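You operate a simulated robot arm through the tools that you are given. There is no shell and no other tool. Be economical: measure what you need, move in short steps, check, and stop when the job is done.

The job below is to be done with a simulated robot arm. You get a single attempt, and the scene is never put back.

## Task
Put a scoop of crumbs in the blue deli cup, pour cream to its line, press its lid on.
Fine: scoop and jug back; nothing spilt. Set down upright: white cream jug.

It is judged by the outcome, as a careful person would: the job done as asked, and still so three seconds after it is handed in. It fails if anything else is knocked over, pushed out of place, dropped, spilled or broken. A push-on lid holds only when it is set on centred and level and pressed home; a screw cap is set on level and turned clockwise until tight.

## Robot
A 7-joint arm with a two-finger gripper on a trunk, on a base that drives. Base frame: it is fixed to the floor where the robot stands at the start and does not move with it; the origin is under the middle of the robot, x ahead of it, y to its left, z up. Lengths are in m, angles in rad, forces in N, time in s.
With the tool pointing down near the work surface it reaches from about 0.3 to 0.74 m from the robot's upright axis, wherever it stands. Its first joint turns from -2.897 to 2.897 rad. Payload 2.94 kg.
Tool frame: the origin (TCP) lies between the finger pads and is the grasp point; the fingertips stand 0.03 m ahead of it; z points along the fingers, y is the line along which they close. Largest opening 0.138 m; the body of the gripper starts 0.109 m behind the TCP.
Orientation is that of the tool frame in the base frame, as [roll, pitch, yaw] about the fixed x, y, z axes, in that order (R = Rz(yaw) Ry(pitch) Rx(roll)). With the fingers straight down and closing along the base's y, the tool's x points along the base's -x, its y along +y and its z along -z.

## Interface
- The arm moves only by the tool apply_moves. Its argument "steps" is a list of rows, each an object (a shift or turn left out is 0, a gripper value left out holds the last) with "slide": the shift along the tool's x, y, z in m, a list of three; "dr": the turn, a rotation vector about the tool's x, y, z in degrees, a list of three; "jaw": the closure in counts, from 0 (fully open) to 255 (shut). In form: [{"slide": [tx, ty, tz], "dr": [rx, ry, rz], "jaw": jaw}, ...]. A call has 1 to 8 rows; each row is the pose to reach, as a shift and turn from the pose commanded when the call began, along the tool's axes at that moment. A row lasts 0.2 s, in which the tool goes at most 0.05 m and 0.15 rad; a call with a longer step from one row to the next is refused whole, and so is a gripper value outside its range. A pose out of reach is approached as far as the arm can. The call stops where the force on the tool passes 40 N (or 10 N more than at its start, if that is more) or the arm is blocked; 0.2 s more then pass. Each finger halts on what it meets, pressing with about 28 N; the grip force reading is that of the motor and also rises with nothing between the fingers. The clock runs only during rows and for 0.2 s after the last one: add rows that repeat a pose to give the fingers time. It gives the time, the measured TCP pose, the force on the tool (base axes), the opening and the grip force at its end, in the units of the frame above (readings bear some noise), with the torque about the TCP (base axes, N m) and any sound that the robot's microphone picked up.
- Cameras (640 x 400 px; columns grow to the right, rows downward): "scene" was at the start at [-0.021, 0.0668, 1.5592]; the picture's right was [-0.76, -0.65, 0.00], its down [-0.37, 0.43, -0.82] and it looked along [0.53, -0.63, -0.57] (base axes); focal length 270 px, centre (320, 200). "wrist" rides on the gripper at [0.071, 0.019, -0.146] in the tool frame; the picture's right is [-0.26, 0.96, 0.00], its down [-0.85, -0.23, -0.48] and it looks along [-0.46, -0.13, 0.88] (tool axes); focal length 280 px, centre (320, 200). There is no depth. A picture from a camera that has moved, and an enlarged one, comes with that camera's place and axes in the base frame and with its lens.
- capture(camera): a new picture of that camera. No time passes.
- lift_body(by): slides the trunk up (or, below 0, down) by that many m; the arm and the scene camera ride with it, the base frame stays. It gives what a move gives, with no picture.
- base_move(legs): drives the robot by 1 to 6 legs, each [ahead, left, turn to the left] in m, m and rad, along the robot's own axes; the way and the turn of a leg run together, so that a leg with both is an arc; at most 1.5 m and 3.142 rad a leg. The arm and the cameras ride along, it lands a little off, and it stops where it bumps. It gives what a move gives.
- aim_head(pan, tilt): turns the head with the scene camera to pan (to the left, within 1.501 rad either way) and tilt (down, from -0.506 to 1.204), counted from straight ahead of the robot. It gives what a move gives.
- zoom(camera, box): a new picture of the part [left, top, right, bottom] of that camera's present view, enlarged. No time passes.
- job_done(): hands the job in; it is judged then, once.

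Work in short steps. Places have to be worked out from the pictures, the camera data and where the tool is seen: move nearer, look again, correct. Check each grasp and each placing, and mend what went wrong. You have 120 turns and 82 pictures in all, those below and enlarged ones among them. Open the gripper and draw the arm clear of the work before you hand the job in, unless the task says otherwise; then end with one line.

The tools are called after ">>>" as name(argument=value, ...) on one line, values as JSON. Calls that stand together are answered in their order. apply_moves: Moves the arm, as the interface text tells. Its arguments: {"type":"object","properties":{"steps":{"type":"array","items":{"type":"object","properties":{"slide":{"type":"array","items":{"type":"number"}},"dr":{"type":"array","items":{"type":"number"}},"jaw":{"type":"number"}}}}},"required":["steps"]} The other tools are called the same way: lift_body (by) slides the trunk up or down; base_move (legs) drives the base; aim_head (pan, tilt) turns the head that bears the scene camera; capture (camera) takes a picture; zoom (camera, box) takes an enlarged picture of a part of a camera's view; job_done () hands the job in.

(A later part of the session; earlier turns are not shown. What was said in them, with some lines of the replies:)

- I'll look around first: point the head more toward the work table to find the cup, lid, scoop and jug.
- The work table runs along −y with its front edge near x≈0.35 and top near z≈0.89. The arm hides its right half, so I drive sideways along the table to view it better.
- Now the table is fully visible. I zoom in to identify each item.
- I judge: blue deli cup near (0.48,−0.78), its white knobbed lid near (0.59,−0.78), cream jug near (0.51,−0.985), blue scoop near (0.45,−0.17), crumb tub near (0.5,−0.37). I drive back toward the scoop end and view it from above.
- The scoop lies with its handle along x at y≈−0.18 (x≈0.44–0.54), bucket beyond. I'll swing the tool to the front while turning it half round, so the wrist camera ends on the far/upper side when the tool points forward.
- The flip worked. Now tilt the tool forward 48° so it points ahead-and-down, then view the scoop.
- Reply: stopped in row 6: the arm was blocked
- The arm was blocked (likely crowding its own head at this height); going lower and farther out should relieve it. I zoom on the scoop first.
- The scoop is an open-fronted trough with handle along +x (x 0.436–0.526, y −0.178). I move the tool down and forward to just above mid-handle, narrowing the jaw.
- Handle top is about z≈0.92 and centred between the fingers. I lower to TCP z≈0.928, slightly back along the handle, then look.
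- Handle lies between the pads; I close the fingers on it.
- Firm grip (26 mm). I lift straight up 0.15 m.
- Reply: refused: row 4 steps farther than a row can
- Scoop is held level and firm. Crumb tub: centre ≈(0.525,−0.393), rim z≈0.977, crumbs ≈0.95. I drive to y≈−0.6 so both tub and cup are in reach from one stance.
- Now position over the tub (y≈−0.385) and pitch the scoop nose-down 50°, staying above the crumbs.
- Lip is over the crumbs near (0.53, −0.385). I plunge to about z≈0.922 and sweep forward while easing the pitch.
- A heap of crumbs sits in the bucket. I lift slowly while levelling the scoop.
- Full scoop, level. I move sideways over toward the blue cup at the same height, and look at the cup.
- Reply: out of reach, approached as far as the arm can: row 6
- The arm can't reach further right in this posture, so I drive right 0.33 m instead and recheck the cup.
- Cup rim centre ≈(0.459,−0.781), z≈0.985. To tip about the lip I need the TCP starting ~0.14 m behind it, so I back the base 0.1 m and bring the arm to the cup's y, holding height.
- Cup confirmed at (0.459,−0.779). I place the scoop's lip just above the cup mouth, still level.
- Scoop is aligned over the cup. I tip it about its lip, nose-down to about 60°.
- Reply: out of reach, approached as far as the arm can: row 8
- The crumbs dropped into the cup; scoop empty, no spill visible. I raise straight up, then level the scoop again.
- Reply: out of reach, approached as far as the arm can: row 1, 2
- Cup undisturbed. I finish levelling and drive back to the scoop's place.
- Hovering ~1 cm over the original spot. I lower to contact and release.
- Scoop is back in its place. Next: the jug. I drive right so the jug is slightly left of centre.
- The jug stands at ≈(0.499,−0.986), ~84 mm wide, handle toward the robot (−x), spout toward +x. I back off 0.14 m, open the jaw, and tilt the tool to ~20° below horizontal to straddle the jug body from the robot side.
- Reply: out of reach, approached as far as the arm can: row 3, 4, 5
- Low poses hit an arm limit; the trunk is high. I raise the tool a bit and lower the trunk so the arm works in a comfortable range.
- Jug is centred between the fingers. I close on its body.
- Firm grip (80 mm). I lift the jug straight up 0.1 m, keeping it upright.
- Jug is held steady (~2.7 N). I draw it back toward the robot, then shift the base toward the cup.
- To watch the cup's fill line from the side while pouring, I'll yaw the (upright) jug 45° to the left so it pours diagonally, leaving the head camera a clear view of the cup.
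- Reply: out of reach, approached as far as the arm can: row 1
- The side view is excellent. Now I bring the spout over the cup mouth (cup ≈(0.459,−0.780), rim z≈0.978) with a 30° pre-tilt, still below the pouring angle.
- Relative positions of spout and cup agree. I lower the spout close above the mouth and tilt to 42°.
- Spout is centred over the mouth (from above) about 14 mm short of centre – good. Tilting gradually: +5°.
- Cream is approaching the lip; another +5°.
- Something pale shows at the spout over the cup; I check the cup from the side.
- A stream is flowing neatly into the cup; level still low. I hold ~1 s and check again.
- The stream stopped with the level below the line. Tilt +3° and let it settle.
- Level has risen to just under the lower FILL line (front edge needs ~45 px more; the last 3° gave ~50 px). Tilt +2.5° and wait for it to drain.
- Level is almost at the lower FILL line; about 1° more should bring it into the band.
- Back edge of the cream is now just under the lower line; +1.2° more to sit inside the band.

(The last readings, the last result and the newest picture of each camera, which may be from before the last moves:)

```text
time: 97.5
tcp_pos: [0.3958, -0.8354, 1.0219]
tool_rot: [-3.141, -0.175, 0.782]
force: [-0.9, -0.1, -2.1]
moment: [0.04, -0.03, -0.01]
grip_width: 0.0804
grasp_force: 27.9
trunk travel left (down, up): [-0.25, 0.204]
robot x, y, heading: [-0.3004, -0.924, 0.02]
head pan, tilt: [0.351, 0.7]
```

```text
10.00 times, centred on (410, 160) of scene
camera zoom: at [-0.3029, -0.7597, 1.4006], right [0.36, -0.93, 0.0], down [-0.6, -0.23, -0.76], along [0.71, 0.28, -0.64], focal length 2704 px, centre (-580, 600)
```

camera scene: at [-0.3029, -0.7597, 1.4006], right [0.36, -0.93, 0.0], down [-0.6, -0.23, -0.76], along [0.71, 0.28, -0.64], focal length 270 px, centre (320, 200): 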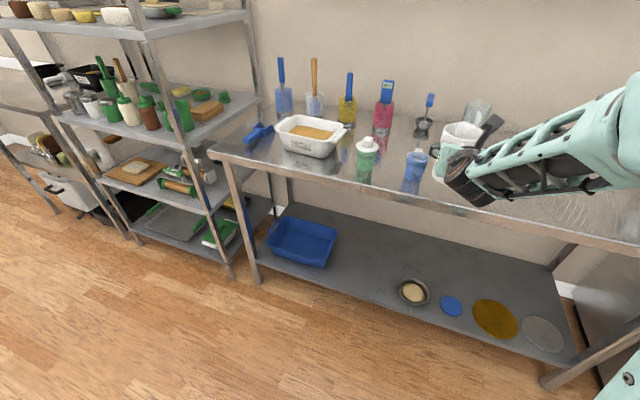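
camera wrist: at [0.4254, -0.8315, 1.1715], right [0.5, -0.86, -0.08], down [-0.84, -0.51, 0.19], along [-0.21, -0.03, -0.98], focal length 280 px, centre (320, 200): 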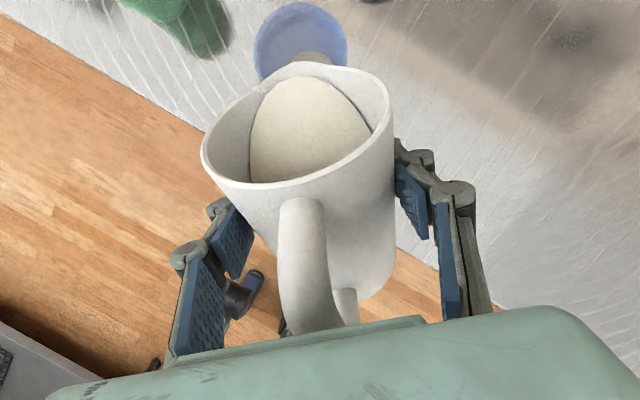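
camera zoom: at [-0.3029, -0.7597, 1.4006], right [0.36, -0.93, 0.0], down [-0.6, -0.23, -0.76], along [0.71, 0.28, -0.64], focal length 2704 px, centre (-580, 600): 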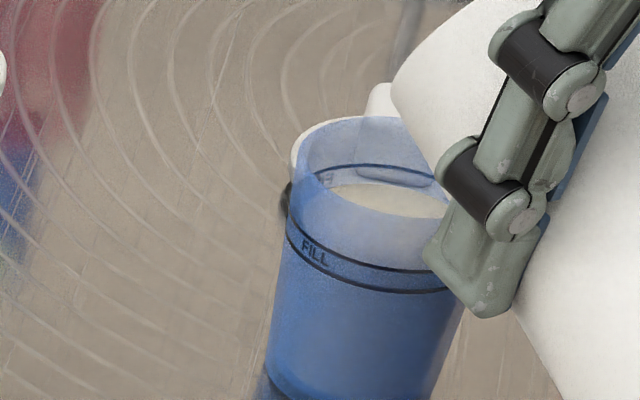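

The cream surface now sits inside the FILL band. I tip the jug back upright, rising as I go.

>>> apply_moves(steps=[{"slide": [0.0005, 0, -0.003], "dr": [0, 8, 0]}, {"slide": [0.0026, 0, -0.0148], "dr": [0, 16, 0]}, {"slide": [0.007, 0, -0.0394], "dr": [0, 24, 0]}, {"slide": [0.0104, 0, -0.0591], "dr": [0, 32, 0]}, {"slide": [0.0122, 0, -0.069], "dr": [0, 40, 0]}, {"slide": [0.0122, 0, -0.069], "dr": [0, 48, 0]}, {"slide": [0.0122, 0, -0.069], "dr": [0, 56, 0]}, {"slide": [0.0122, 0, -0.069], "dr": [0, 59.9, 0]}])

>>> zoom(camera="scene", box=[370, 110, 450, 190])

```text
time: 99.3
tcp_pos: [0.397, -0.8351, 1.0927]
tool_rot: [3.138, -1.223, 0.787]
force: [0.0, 0.9, -2.8]
moment: [0.03, -0.04, -0.01]
grip_width: 0.0803
grasp_force: 28.2
trunk travel left (down, up): [-0.25, 0.204]
robot x, y, heading: [-0.306, -0.918, 0.023]
head pan, tilt: [0.351, 0.7]
```

```text
5.00 times, centred on (410, 150) of scene
camera zoom: at [-0.3028, -0.7597, 1.4006], right [0.36, -0.93, 0.0], down [-0.6, -0.23, -0.76], along [0.71, 0.28, -0.64], focal length 1352 px, centre (-130, 450)
```

zoom: 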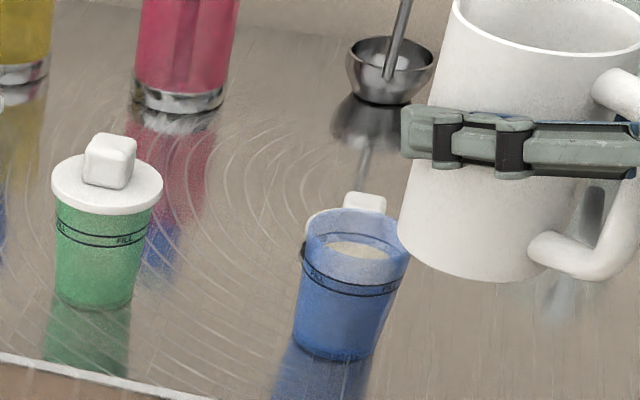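

Clean pour, nothing spilt. I back the jug away and yaw it back to face forward.

>>> apply_moves(steps=[{"slide": [-0.0087, -0.0097, -0.0238]}, {"slide": [-0.0173, -0.0193, -0.0476]}, {"slide": [-0.0173, -0.0193, -0.0476], "dr": [-7.1, 0, 2.58]}, {"slide": [-0.0173, -0.0193, -0.0476], "dr": [-14.2, 0, 5.17]}, {"slide": [-0.0173, -0.0193, -0.0476], "dr": [-21.3, 0, 7.75]}, {"slide": [-0.0173, -0.0193, -0.0476], "dr": [-28.4, 0, 10.33]}, {"slide": [-0.0173, -0.0193, -0.0476], "dr": [-35.5, 0, 12.9]}, {"slide": [-0.0173, -0.0193, -0.0476], "dr": [-42.6, 0, 15.5]}])

>>> base_move(legs=[[0, -0.13, 0]])

```text
time: 101.1
tcp_pos: [0.3464, -0.853, 1.0755]
tool_rot: [-3.137, -1.191, 0.057]
force: [-0.2, 2.3, -1.7]
moment: [-0.12, -0.08, -0.26]
grip_width: 0.0799
grasp_force: 28.0
out of reach, approached as far as the arm can: row 8
trunk travel left (down, up): [-0.25, 0.204]
robot x, y, heading: [-0.3026, -0.9207, 0.021]
head pan, tilt: [0.351, 0.7]
```

```text
time: 102.9
tcp_pos: [0.351, -0.9865, 1.0746]
tool_rot: [-3.124, -1.192, 0.041]
force: [0.2, 0.5, -1.7]
moment: [0.02, -0.04, 0.02]
grip_width: 0.08
grasp_force: 28.3
trunk travel left (down, up): [-0.25, 0.204]
robot x, y, heading: [-0.2982, -1.0518, 0.018]
head pan, tilt: [0.351, 0.7]
```

Near a joint limit here; I move forward over the jug's spot, correcting the small orientation error on the way.

>>> apply_moves(steps=[{"slide": [0.0136, 0.0022, 0.0343]}, {"slide": [0.0272, 0.0045, 0.0685]}, {"slide": [0.0408, 0.0068, 0.1028], "dr": [-1.7, 0.75, 0.47]}, {"slide": [0.0544, 0.009, 0.137], "dr": [-3.35, 1.5, 0.93]}, {"slide": [0.0544, 0.009, 0.137], "dr": [-3.35, 1.5, 0.93]}])

```text
time: 104.1
tcp_pos: [0.4987, -0.9885, 1.0746]
tool_rot: [-3.14, -1.216, -0.008]
force: [-0.2, 0.1, -1.9]
moment: [0.0, -0.03, 0.03]
grip_width: 0.0797
grasp_force: 28.7
trunk travel left (down, up): [-0.25, 0.204]
robot x, y, heading: [-0.2977, -1.0486, 0.015]
head pan, tilt: [0.351, 0.7]
```

On target. Lower to about 5 mm above the table, then settle gently.

>>> apply_moves(steps=[{"slide": [-0.0313, 0, 0.0115]}, {"slide": [-0.0625, 0, 0.0231]}, {"slide": [-0.0845, 0, 0.0312]}, {"slide": [-0.0929, 0, 0.0343]}, {"slide": [-0.0962, 0, 0.0355]}, {"slide": [-0.0976, 0, 0.036]}, {"slide": [-0.0976, 0, 0.036]}])

>>> capture(camera="wrist")

```text
time: 105.7
tcp_pos: [0.4983, -0.9872, 0.9732]
tool_rot: [-3.14, -1.223, -0.006]
force: [4.1, 2.5, 12.6]
moment: [-0.33, -0.11, 0.08]
grip_width: 0.0798
grasp_force: 27.7
trunk travel left (down, up): [-0.25, 0.204]
robot x, y, heading: [-0.298, -1.0518, 0.023]
head pan, tilt: [0.351, 0.7]
```

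```text
10 pictures are left
camera wrist: at [0.3848, -1.0049, 1.09], right [-0.09, -0.96, -0.25], down [-0.74, 0.23, -0.64], along [0.67, 0.12, -0.73], focal length 280 px, centre (320, 200)
```

wrist: 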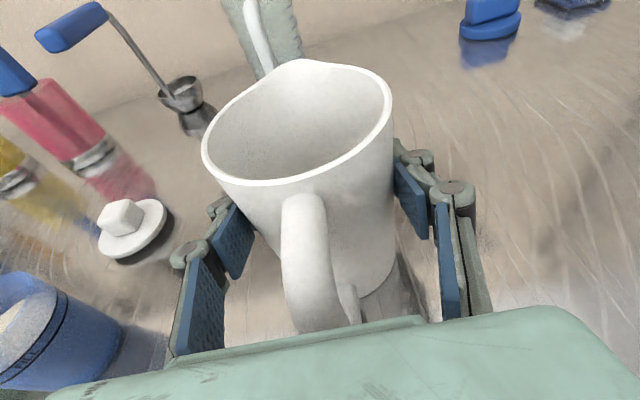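

Jug is on the table. I relieve the pressure, open the fingers and withdraw straight back.

>>> apply_moves(steps=[{"slide": [0.0012, 0, 0], "jaw": 100}, {"slide": [0.0012, 0, 0], "jaw": 50}, {"slide": [0.0012, 0, 0], "jaw": 0}, {"slide": [0.0012, 0, 0], "jaw": 0}, {"slide": [-0.0138, 0, -0.0376]}, {"slide": [-0.0284, 0, -0.0768]}, {"slide": [-0.0434, 0, -0.118]}, {"slide": [-0.0572, 0, -0.1556]}])

>>> capture(camera="wrist")

```text
time: 107.5
tcp_pos: [0.3314, -0.9854, 0.9709]
tool_rot: [-3.138, -1.218, -0.007]
force: [-0.3, -0.4, 0.3]
moment: [-0.01, -0.03, 0.03]
grip_width: 0.1378
grasp_force: 0.0
trunk travel left (down, up): [-0.25, 0.204]
robot x, y, heading: [-0.3013, -1.0507, 0.015]
head pan, tilt: [0.351, 0.7]
```

```text
9 pictures are left
camera wrist: at [0.2186, -1.004, 1.0871], right [-0.09, -0.96, -0.25], down [-0.74, 0.23, -0.63], along [0.67, 0.12, -0.73], focal length 280 px, centre (320, 200)
```

wrist: 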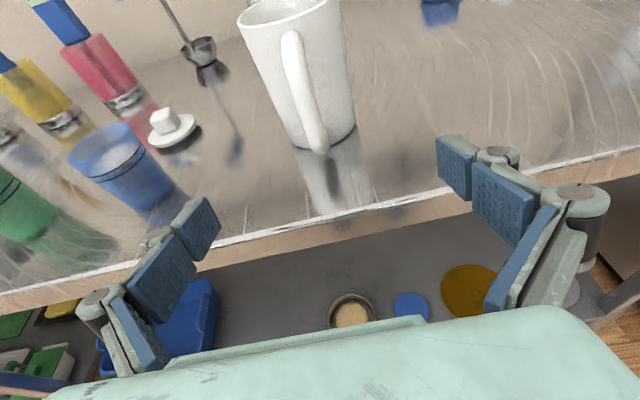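

Jug is upright in its place. Now for the lid: I raise the tool and turn it to point straight down.

>>> apply_moves(steps=[{"slide": [0.04, 0, -0.0147]}, {"slide": [0.08, 0, -0.029], "dr": [0, -8.5, 0]}, {"slide": [0.12, 0, -0.0447], "dr": [0, -17, 0]}, {"slide": [0.15, 0, -0.055], "dr": [0, -25.5, 0], "jaw": 60}, {"slide": [0.15, 0, -0.055], "dr": [0, -34, 0], "jaw": 110}, {"slide": [0.15, 0, -0.055], "dr": [0, -42.5, 0], "jaw": 125}, {"slide": [0.15, 0, -0.055], "dr": [0, -51, 0], "jaw": 125}, {"slide": [0.15, 0, -0.055], "dr": [0, -59.5, 0], "jaw": 125}])

>>> apply_moves(steps=[{"dr": [0, -5, 0]}, {"dr": [0, -10.3, 0]}])

>>> base_move(legs=[[0.15, 0.16, 0]])

```text
time: 109.3
tcp_pos: [0.3332, -0.9866, 1.1301]
tool_rot: [-3.14, -0.176, -0.003]
force: [-0.3, 0.4, 0.7]
moment: [0.01, 0.03, 0.02]
grip_width: 0.0702
grasp_force: 0.0
out of reach, approached as far as the arm can: row 3
trunk travel left (down, up): [-0.25, 0.204]
robot x, y, heading: [-0.2972, -1.0562, 0.021]
head pan, tilt: [0.351, 0.7]
```

```text
time: 109.9
tcp_pos: [0.3327, -0.9867, 1.1297]
tool_rot: [-3.142, 0.004, -0.004]
force: [-0.3, -0.7, 0.4]
moment: [0.01, -0.01, 0.0]
grip_width: 0.0704
grasp_force: 0.1
trunk travel left (down, up): [-0.25, 0.204]
robot x, y, heading: [-0.3007, -1.0531, 0.021]
head pan, tilt: [0.351, 0.7]
```

```text
time: 111.9
tcp_pos: [0.4798, -0.8239, 1.1314]
tool_rot: [3.141, -0.001, -0.003]
force: [0.3, 0.1, -0.3]
moment: [-0.02, -0.05, -0.01]
grip_width: 0.0708
grasp_force: 0.0
trunk travel left (down, up): [-0.25, 0.204]
robot x, y, heading: [-0.1489, -0.8946, 0.02]
head pan, tilt: [0.351, 0.7]
```

>>> capture(camera="wrist")

```text
8 pictures are left
camera wrist: at [0.551, -0.8436, 1.2765], right [-0.26, -0.96, 0.0], down [-0.85, 0.23, 0.48], along [-0.46, 0.13, -0.88], focal length 280 px, centre (320, 200)
```

wrist: 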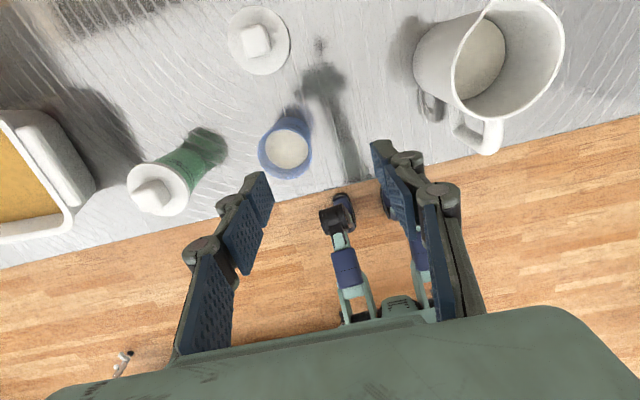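

Cup centre ≈(0.4635,−0.780); lid centre ≈(0.576,−0.780) with knob faces aligned to x/y. I move above the lid and descend to just above it.

>>> apply_moves(steps=[{"slide": [0.032, -0.0147, 0]}, {"slide": [0.064, -0.0293, 0]}, {"slide": [0.096, -0.044, 0]}, {"slide": [0.096, -0.044, 0.045]}, {"slide": [0.096, -0.044, 0.09]}, {"slide": [0.096, -0.044, 0.131]}, {"slide": [0.096, -0.044, 0.131]}])

>>> capture(camera="wrist")

```text
time: 113.5
tcp_pos: [0.5395, -0.7895, 1.0051]
tool_rot: [3.141, 0.002, -0.001]
force: [0.2, 0.0, -0.2]
moment: [-0.02, 0.05, 0.0]
grip_width: 0.0705
grasp_force: 0.1
out of reach, approached as far as the arm can: row 1, 2, 3, 4, 5, 6, 7
trunk travel left (down, up): [-0.25, 0.204]
robot x, y, heading: [-0.1508, -0.8933, 0.025]
head pan, tilt: [0.351, 0.7]
```

```text
7 pictures are left
camera wrist: at [0.6098, -0.8081, 1.1519], right [-0.26, -0.96, 0.0], down [-0.85, 0.23, 0.48], along [-0.46, 0.13, -0.88], focal length 280 px, centre (320, 200)
```

wrist: 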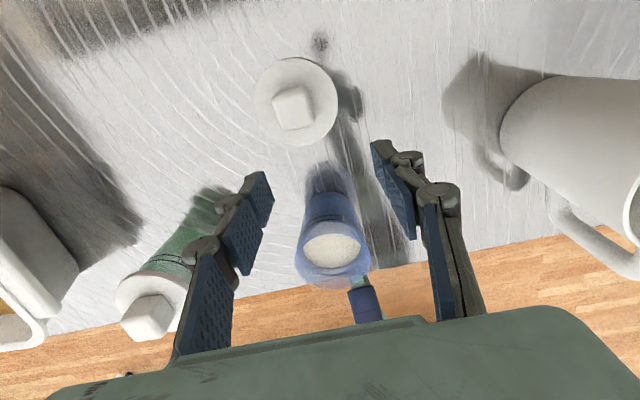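

The arm is at its reach limit, so I drive 6 cm forward (away from cup, above the lid height).

>>> base_move(legs=[[0.06, 0, 0]])

```text
time: 114.5
tcp_pos: [0.6002, -0.7885, 1.0064]
tool_rot: [-3.141, -0.001, -0.002]
force: [-0.5, 0.6, 0.2]
moment: [0.02, 0.02, 0.0]
grip_width: 0.0703
grasp_force: 0.1
trunk travel left (down, up): [-0.25, 0.204]
robot x, y, heading: [-0.0881, -0.8913, 0.021]
head pan, tilt: [0.351, 0.7]
```

>>> apply_moves(steps=[{"slide": [-0.0232, -0.01, 0]}, {"slide": [-0.0232, -0.01, 0.03]}, {"slide": [-0.0232, -0.01, 0.055]}, {"slide": [-0.0232, -0.01, 0.063]}, {"slide": [-0.0232, -0.01, 0.063]}])

>>> capture(camera="wrist")

```text
time: 115.7
tcp_pos: [0.5766, -0.7804, 0.9428]
tool_rot: [3.141, 0.0, -0.002]
force: [-0.2, -0.2, -0.6]
moment: [0.03, -0.01, 0.01]
grip_width: 0.0703
grasp_force: 0.0
trunk travel left (down, up): [-0.25, 0.204]
robot x, y, heading: [-0.0874, -0.8933, 0.022]
head pan, tilt: [0.351, 0.7]
```

```text
6 pictures are left
camera wrist: at [0.6468, -0.7977, 1.0888], right [-0.26, -0.96, 0.0], down [-0.85, 0.23, 0.48], along [-0.46, 0.13, -0.88], focal length 280 px, centre (320, 200)
```

wrist: 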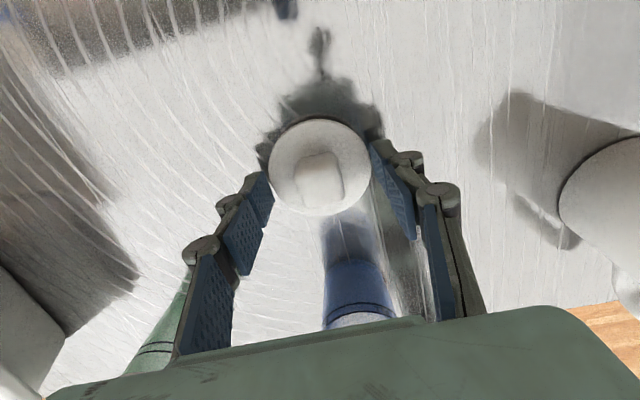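

Knob is centred between the fingers, tips just above the disc. Close on the knob.

>>> apply_moves(steps=[{"slide": [0, 0, -0.001], "jaw": 180}, {"slide": [0, 0, -0.001], "jaw": 255}, {"slide": [0, 0, -0.001], "jaw": 255}, {"slide": [0, 0, -0.001], "jaw": 255}, {"slide": [0, 0, -0.001], "jaw": 255}])

```text
time: 116.8
tcp_pos: [0.5768, -0.7783, 0.9444]
tool_rot: [-3.141, 0.0, -0.003]
force: [0.7, 0.0, -0.2]
moment: [0.02, -0.02, -0.01]
grip_width: 0.0269
grasp_force: 28.1
trunk travel left (down, up): [-0.25, 0.204]
robot x, y, heading: [-0.0937, -0.8898, 0.027]
head pan, tilt: [0.351, 0.7]
```

>>> apply_moves(steps=[{"slide": [0, 0, -0.03]}, {"slide": [0, 0, -0.07]}, {"slide": [0, 0, -0.11]}, {"slide": [0, 0, -0.13]}, {"slide": [-0.04, 0, -0.13]}, {"slide": [-0.06, 0, -0.13]}, {"slide": [-0.06, 0, -0.13]}])

>>> capture(camera="wrist")

```text
time: 118.5
tcp_pos: [0.558, -0.7682, 1.0905]
tool_rot: [3.141, -0.001, -0.003]
force: [0.2, -0.6, -0.5]
moment: [0.03, -0.02, -0.03]
grip_width: 0.0267
grasp_force: 28.2
out of reach, approached as far as the arm can: row 4, 5, 6, 7
trunk travel left (down, up): [-0.25, 0.204]
robot x, y, heading: [-0.0906, -0.8878, 0.023]
head pan, tilt: [0.351, 0.7]
```

```text
5 pictures are left
camera wrist: at [0.6292, -0.7865, 1.2355], right [-0.26, -0.96, 0.0], down [-0.85, 0.23, 0.48], along [-0.46, 0.13, -0.88], focal length 280 px, centre (320, 200)
```

wrist: 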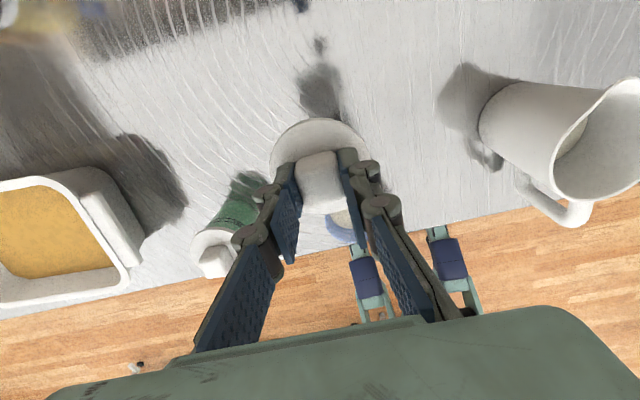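

Reach-limited outward at this height; moving inward toward the cup should free it. I bring the lid over the cup.

>>> apply_moves(steps=[{"slide": [-0.03, 0.004, 0.005]}, {"slide": [-0.06, 0.008, 0.01]}, {"slide": [-0.0945, 0.012, 0.015]}, {"slide": [-0.0945, 0.012, 0.015]}, {"slide": [-0.0945, 0.012, 0.015]}])

```text
time: 119.7
tcp_pos: [0.5562, -0.7673, 1.0957]
tool_rot: [3.14, -0.001, 0.0]
force: [0.0, -0.2, -0.5]
moment: [0.02, 0.0, -0.05]
grip_width: 0.0268
grasp_force: 28.4
out of reach, approached as far as the arm can: row 1, 2, 3, 4, 5
trunk travel left (down, up): [-0.25, 0.204]
robot x, y, heading: [-0.0887, -0.8917, 0.027]
head pan, tilt: [0.351, 0.7]
```

Inward motion is blocked in this fold; I raise the trunk 0.15 m to change the arm's posture, then move.

>>> lift_body(by=0.15)

>>> apply_moves(steps=[{"slide": [0, 0, 0.04]}, {"slide": [0, 0, 0.08]}, {"slide": [0, 0, 0.12]}, {"slide": [0, 0, 0.15]}, {"slide": [0, 0, 0.16]}])

```text
time: 121.4
tcp_pos: [0.5565, -0.7683, 1.2453]
tool_rot: [-3.14, -0.001, -0.002]
force: [-0.4, -0.4, -0.2]
moment: [0.02, -0.02, 0.02]
grip_width: 0.0269
grasp_force: 28.4
trunk travel left (down, up): [-0.4, 0.054]
robot x, y, heading: [-0.0922, -0.8904, 0.028]
head pan, tilt: [0.351, 0.7]
```

```text
time: 122.6
tcp_pos: [0.5553, -0.7684, 1.0855]
tool_rot: [-3.139, 0.001, 0.0]
force: [0.9, -0.5, -0.7]
moment: [0.03, 0.02, -0.01]
grip_width: 0.0266
grasp_force: 28.0
trunk travel left (down, up): [-0.4, 0.054]
robot x, y, heading: [-0.0935, -0.8908, 0.021]
head pan, tilt: [0.351, 0.7]
```

Good, it moves freely now. Bring the lid over the cup at about z 1.06.

>>> apply_moves(steps=[{"slide": [-0.03, 0.004, 0.005]}, {"slide": [-0.06, 0.008, 0.01]}, {"slide": [-0.092, 0.012, 0.02]}, {"slide": [-0.092, 0.012, 0.02]}])

```text
time: 123.6
tcp_pos: [0.4645, -0.7792, 1.0648]
tool_rot: [-3.142, -0.001, -0.002]
force: [0.0, 0.3, -1.0]
moment: [0.02, 0.01, 0.0]
grip_width: 0.0266
grasp_force: 28.4
trunk travel left (down, up): [-0.4, 0.054]
robot x, y, heading: [-0.089, -0.8899, 0.024]
head pan, tilt: [0.351, 0.7]
```

>>> apply_moves(steps=[{"slide": [-0.0025, 0.0013, 0.015]}, {"slide": [-0.0025, 0.0013, 0.027]}, {"slide": [-0.0025, 0.0013, 0.027]}])

>>> zoom(camera="scene", box=[320, 110, 480, 270])

```text
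time: 124.4
tcp_pos: [0.4623, -0.7804, 1.038]
tool_rot: [-3.141, 0.0, -0.003]
force: [0.3, 0.1, -0.2]
moment: [0.01, 0.03, 0.02]
grip_width: 0.0268
grasp_force: 28.5
trunk travel left (down, up): [-0.4, 0.054]
robot x, y, heading: [-0.0887, -0.891, 0.021]
head pan, tilt: [0.351, 0.7]
```

```text
2.50 times, centred on (400, 190) of scene
camera zoom: at [-0.0921, -0.7275, 1.5506], right [0.36, -0.93, 0.0], down [-0.6, -0.23, -0.76], along [0.71, 0.28, -0.64], focal length 676 px, centre (120, 225)
```

zoom: 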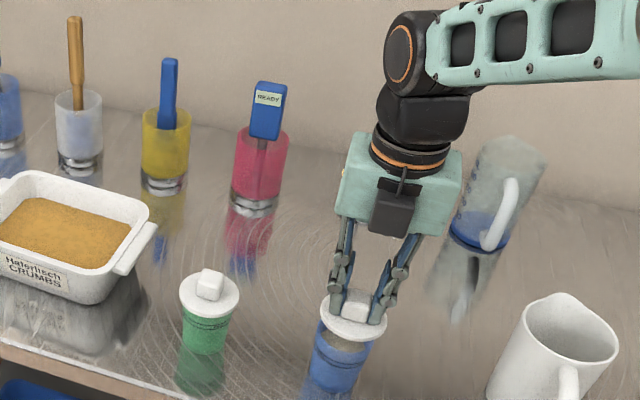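

>>> zoom(camera="scene", box=[384, 222, 440, 262])

```text
10.00 times, centred on (412, 242) of scene
camera zoom: at [-0.0921, -0.7275, 1.5506], right [0.36, -0.93, 0.0], down [-0.6, -0.23, -0.76], along [0.71, 0.28, -0.64], focal length 2704 px, centre (-600, -220)
```

zoom: 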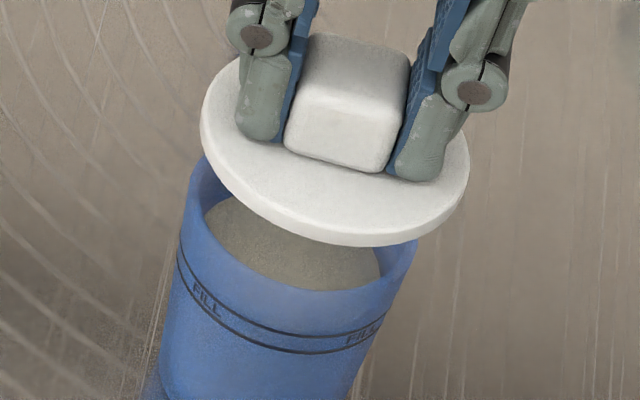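

The lid sits slightly right of the cup's centre (~3.5 mm). I correct by +3.5 mm in y and −2 mm in x, then lower gently toward contact.

>>> apply_moves(steps=[{"slide": [-0.0018, -0.0035, 0]}, {"slide": [-0.0018, -0.0035, 0.005]}, {"slide": [-0.0018, -0.0035, 0.009]}, {"slide": [-0.0018, -0.0035, 0.009]}])

>>> zoom(camera="scene", box=[384, 222, 440, 262])

```text
time: 125.4
tcp_pos: [0.4589, -0.7791, 1.0293]
tool_rot: [3.141, -0.001, -0.003]
force: [-0.4, 0.1, 0.3]
moment: [0.02, 0.0, 0.02]
grip_width: 0.0267
grasp_force: 28.1
trunk travel left (down, up): [-0.4, 0.054]
robot x, y, heading: [-0.0903, -0.8904, 0.027]
head pan, tilt: [0.351, 0.7]
```

```text
10.00 times, centred on (412, 242) of scene
camera zoom: at [-0.0921, -0.7275, 1.5506], right [0.36, -0.93, 0.0], down [-0.6, -0.23, -0.76], along [0.71, 0.28, -0.64], focal length 2704 px, centre (-600, -220)
```

zoom: 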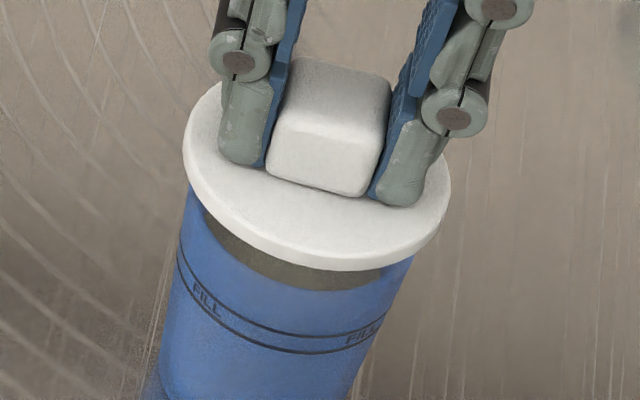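

Lateral alignment is now within ~1 mm. I lower step by step and press.

>>> apply_moves(steps=[{"slide": [0.001, 0, 0.003]}, {"slide": [0.001, 0, 0.006]}, {"slide": [0.001, 0, 0.008]}, {"slide": [0.001, 0, 0.01]}, {"slide": [0.001, 0, 0.012]}, {"slide": [0.001, 0, 0.014]}])

```text
time: 126.8
tcp_pos: [0.4605, -0.7793, 1.0169]
tool_rot: [-3.141, -0.001, -0.002]
force: [-0.2, 0.5, -0.8]
moment: [0.0, -0.01, 0.02]
grip_width: 0.0269
grasp_force: 27.8
trunk travel left (down, up): [-0.4, 0.054]
robot x, y, heading: [-0.093, -0.8911, 0.021]
head pan, tilt: [0.351, 0.7]
```

No contact yet; continue down in small steps.

>>> apply_moves(steps=[{"slide": [0, 0, 0.002]}, {"slide": [0, 0, 0.004]}, {"slide": [0, 0, 0.006]}, {"slide": [0, 0, 0.008]}, {"slide": [0, 0, 0.01]}, {"slide": [0, 0, 0.012]}])

```text
time: 128.0
tcp_pos: [0.4609, -0.7784, 1.0123]
tool_rot: [3.141, -0.008, -0.002]
force: [-8.0, -2.2, 19.9]
moment: [-0.14, 0.65, -0.03]
grip_width: 0.0266
grasp_force: 28.2
trunk travel left (down, up): [-0.4, 0.054]
robot x, y, heading: [-0.0904, -0.8902, 0.023]
head pan, tilt: [0.351, 0.7]
heard: snap
stopped in row 5: the force on the tool passed its limit at 42 N (the readings are from after the stop); the commanded pose is now the measured one
```

A "snap" was heard at contact. I check the seating.

>>> zoom(camera="scene", box=[384, 222, 440, 262])

```text
10.00 times, centred on (412, 242) of scene
camera zoom: at [-0.0957, -0.7282, 1.5505], right [0.36, -0.93, 0.0], down [-0.6, -0.23, -0.77], along [0.71, 0.28, -0.64], focal length 2704 px, centre (-600, -220)
```

zoom: 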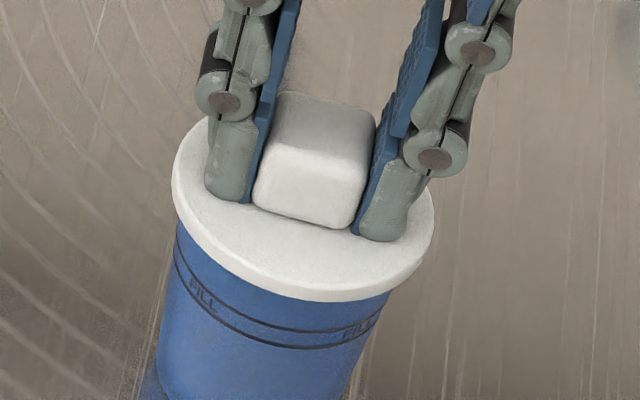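

It looks centred, level and seated. I give one more short press to be sure, then release.

>>> apply_moves(steps=[{"slide": [0, 0, 0.002]}, {"slide": [0, 0, 0.004]}, {"slide": [0, 0, 0.004]}])

>>> apply_moves(steps=[{"slide": [0, 0, -0.003]}, {"slide": [0, 0, -0.003], "jaw": 190}, {"slide": [0, 0, -0.003], "jaw": 160}, {"slide": [0, 0, -0.003], "jaw": 150}, {"slide": [0, 0, -0.03]}, {"slide": [0, 0, -0.07]}, {"slide": [0, 0, -0.11]}])

```text
time: 128.6
tcp_pos: [0.4616, -0.778, 1.0128]
tool_rot: [-3.139, -0.014, 0.0]
force: [-7.8, -2.0, 21.1]
moment: [-0.13, 0.7, 0.04]
grip_width: 0.0266
grasp_force: 28.4
trunk travel left (down, up): [-0.4, 0.054]
robot x, y, heading: [-0.0891, -0.8874, 0.02]
head pan, tilt: [0.351, 0.7]
stopped in row 2: the force on the tool passed its limit at 42 N (the readings are from after the stop); the commanded pose is now the measured one
```

```text
time: 130.2
tcp_pos: [0.4627, -0.7771, 1.1186]
tool_rot: [-3.141, -0.012, -0.003]
force: [0.5, -0.3, 0.0]
moment: [-0.02, 0.01, 0.02]
grip_width: 0.0569
grasp_force: 0.0
trunk travel left (down, up): [-0.4, 0.054]
robot x, y, heading: [-0.0893, -0.8947, 0.025]
head pan, tilt: [0.351, 0.7]
```

Released and lifted clear. I back the robot away and take the last picture to check everything.

>>> base_move(legs=[[-0.3, 0, 0]])

>>> aim_head(pan=0.15, tilt=0.6)

>>> capture(camera="scene")

```text
time: 132.2
tcp_pos: [0.1627, -0.7783, 1.1173]
tool_rot: [-3.14, -0.011, 0.006]
force: [0.5, 0.8, -0.4]
moment: [-0.03, -0.02, 0.01]
grip_width: 0.057
grasp_force: 0.1
trunk travel left (down, up): [-0.4, 0.054]
robot x, y, heading: [-0.3861, -0.8995, 0.025]
head pan, tilt: [0.351, 0.7]
```

```text
time: 132.9
tcp_pos: [0.1628, -0.7813, 1.1168]
tool_rot: [-3.139, -0.011, 0.006]
force: [0.3, 0.7, -0.6]
moment: [-0.03, 0.02, 0.0]
grip_width: 0.0569
grasp_force: 0.0
trunk travel left (down, up): [-0.4, 0.054]
robot x, y, heading: [-0.386, -0.9031, 0.033]
head pan, tilt: [0.15, 0.6]
```

```text
0 pictures are left
camera scene: at [-0.3842, -0.7509, 1.5592], right [0.18, -0.98, 0.0], down [-0.56, -0.1, -0.82], along [0.81, 0.15, -0.57], focal length 270 px, centre (320, 200)
```

scene: 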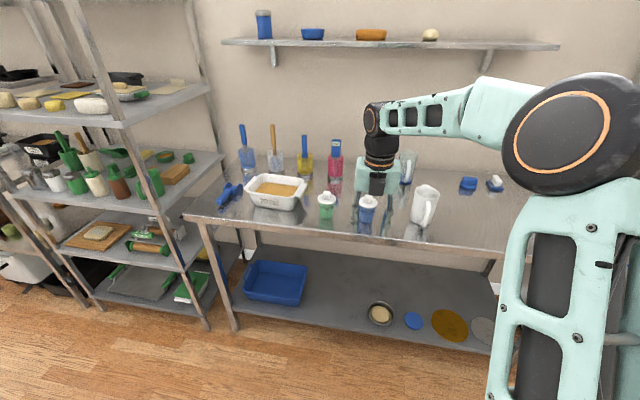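

The final picture shows the blue cup lidded and upright, the jug upright, the scoop in its place and nothing spilt. The arm is clear and the gripper is open, so I hand in.

>>> job_done()

```text
The job is handed in.
```

The blue deli cup has one scoop of crumbs and cream up to its FILL band. Its lid is pressed on; I heard it snap. The scoop and the white cream jug are back in their places, the jug upright, and I saw nothing spilt.
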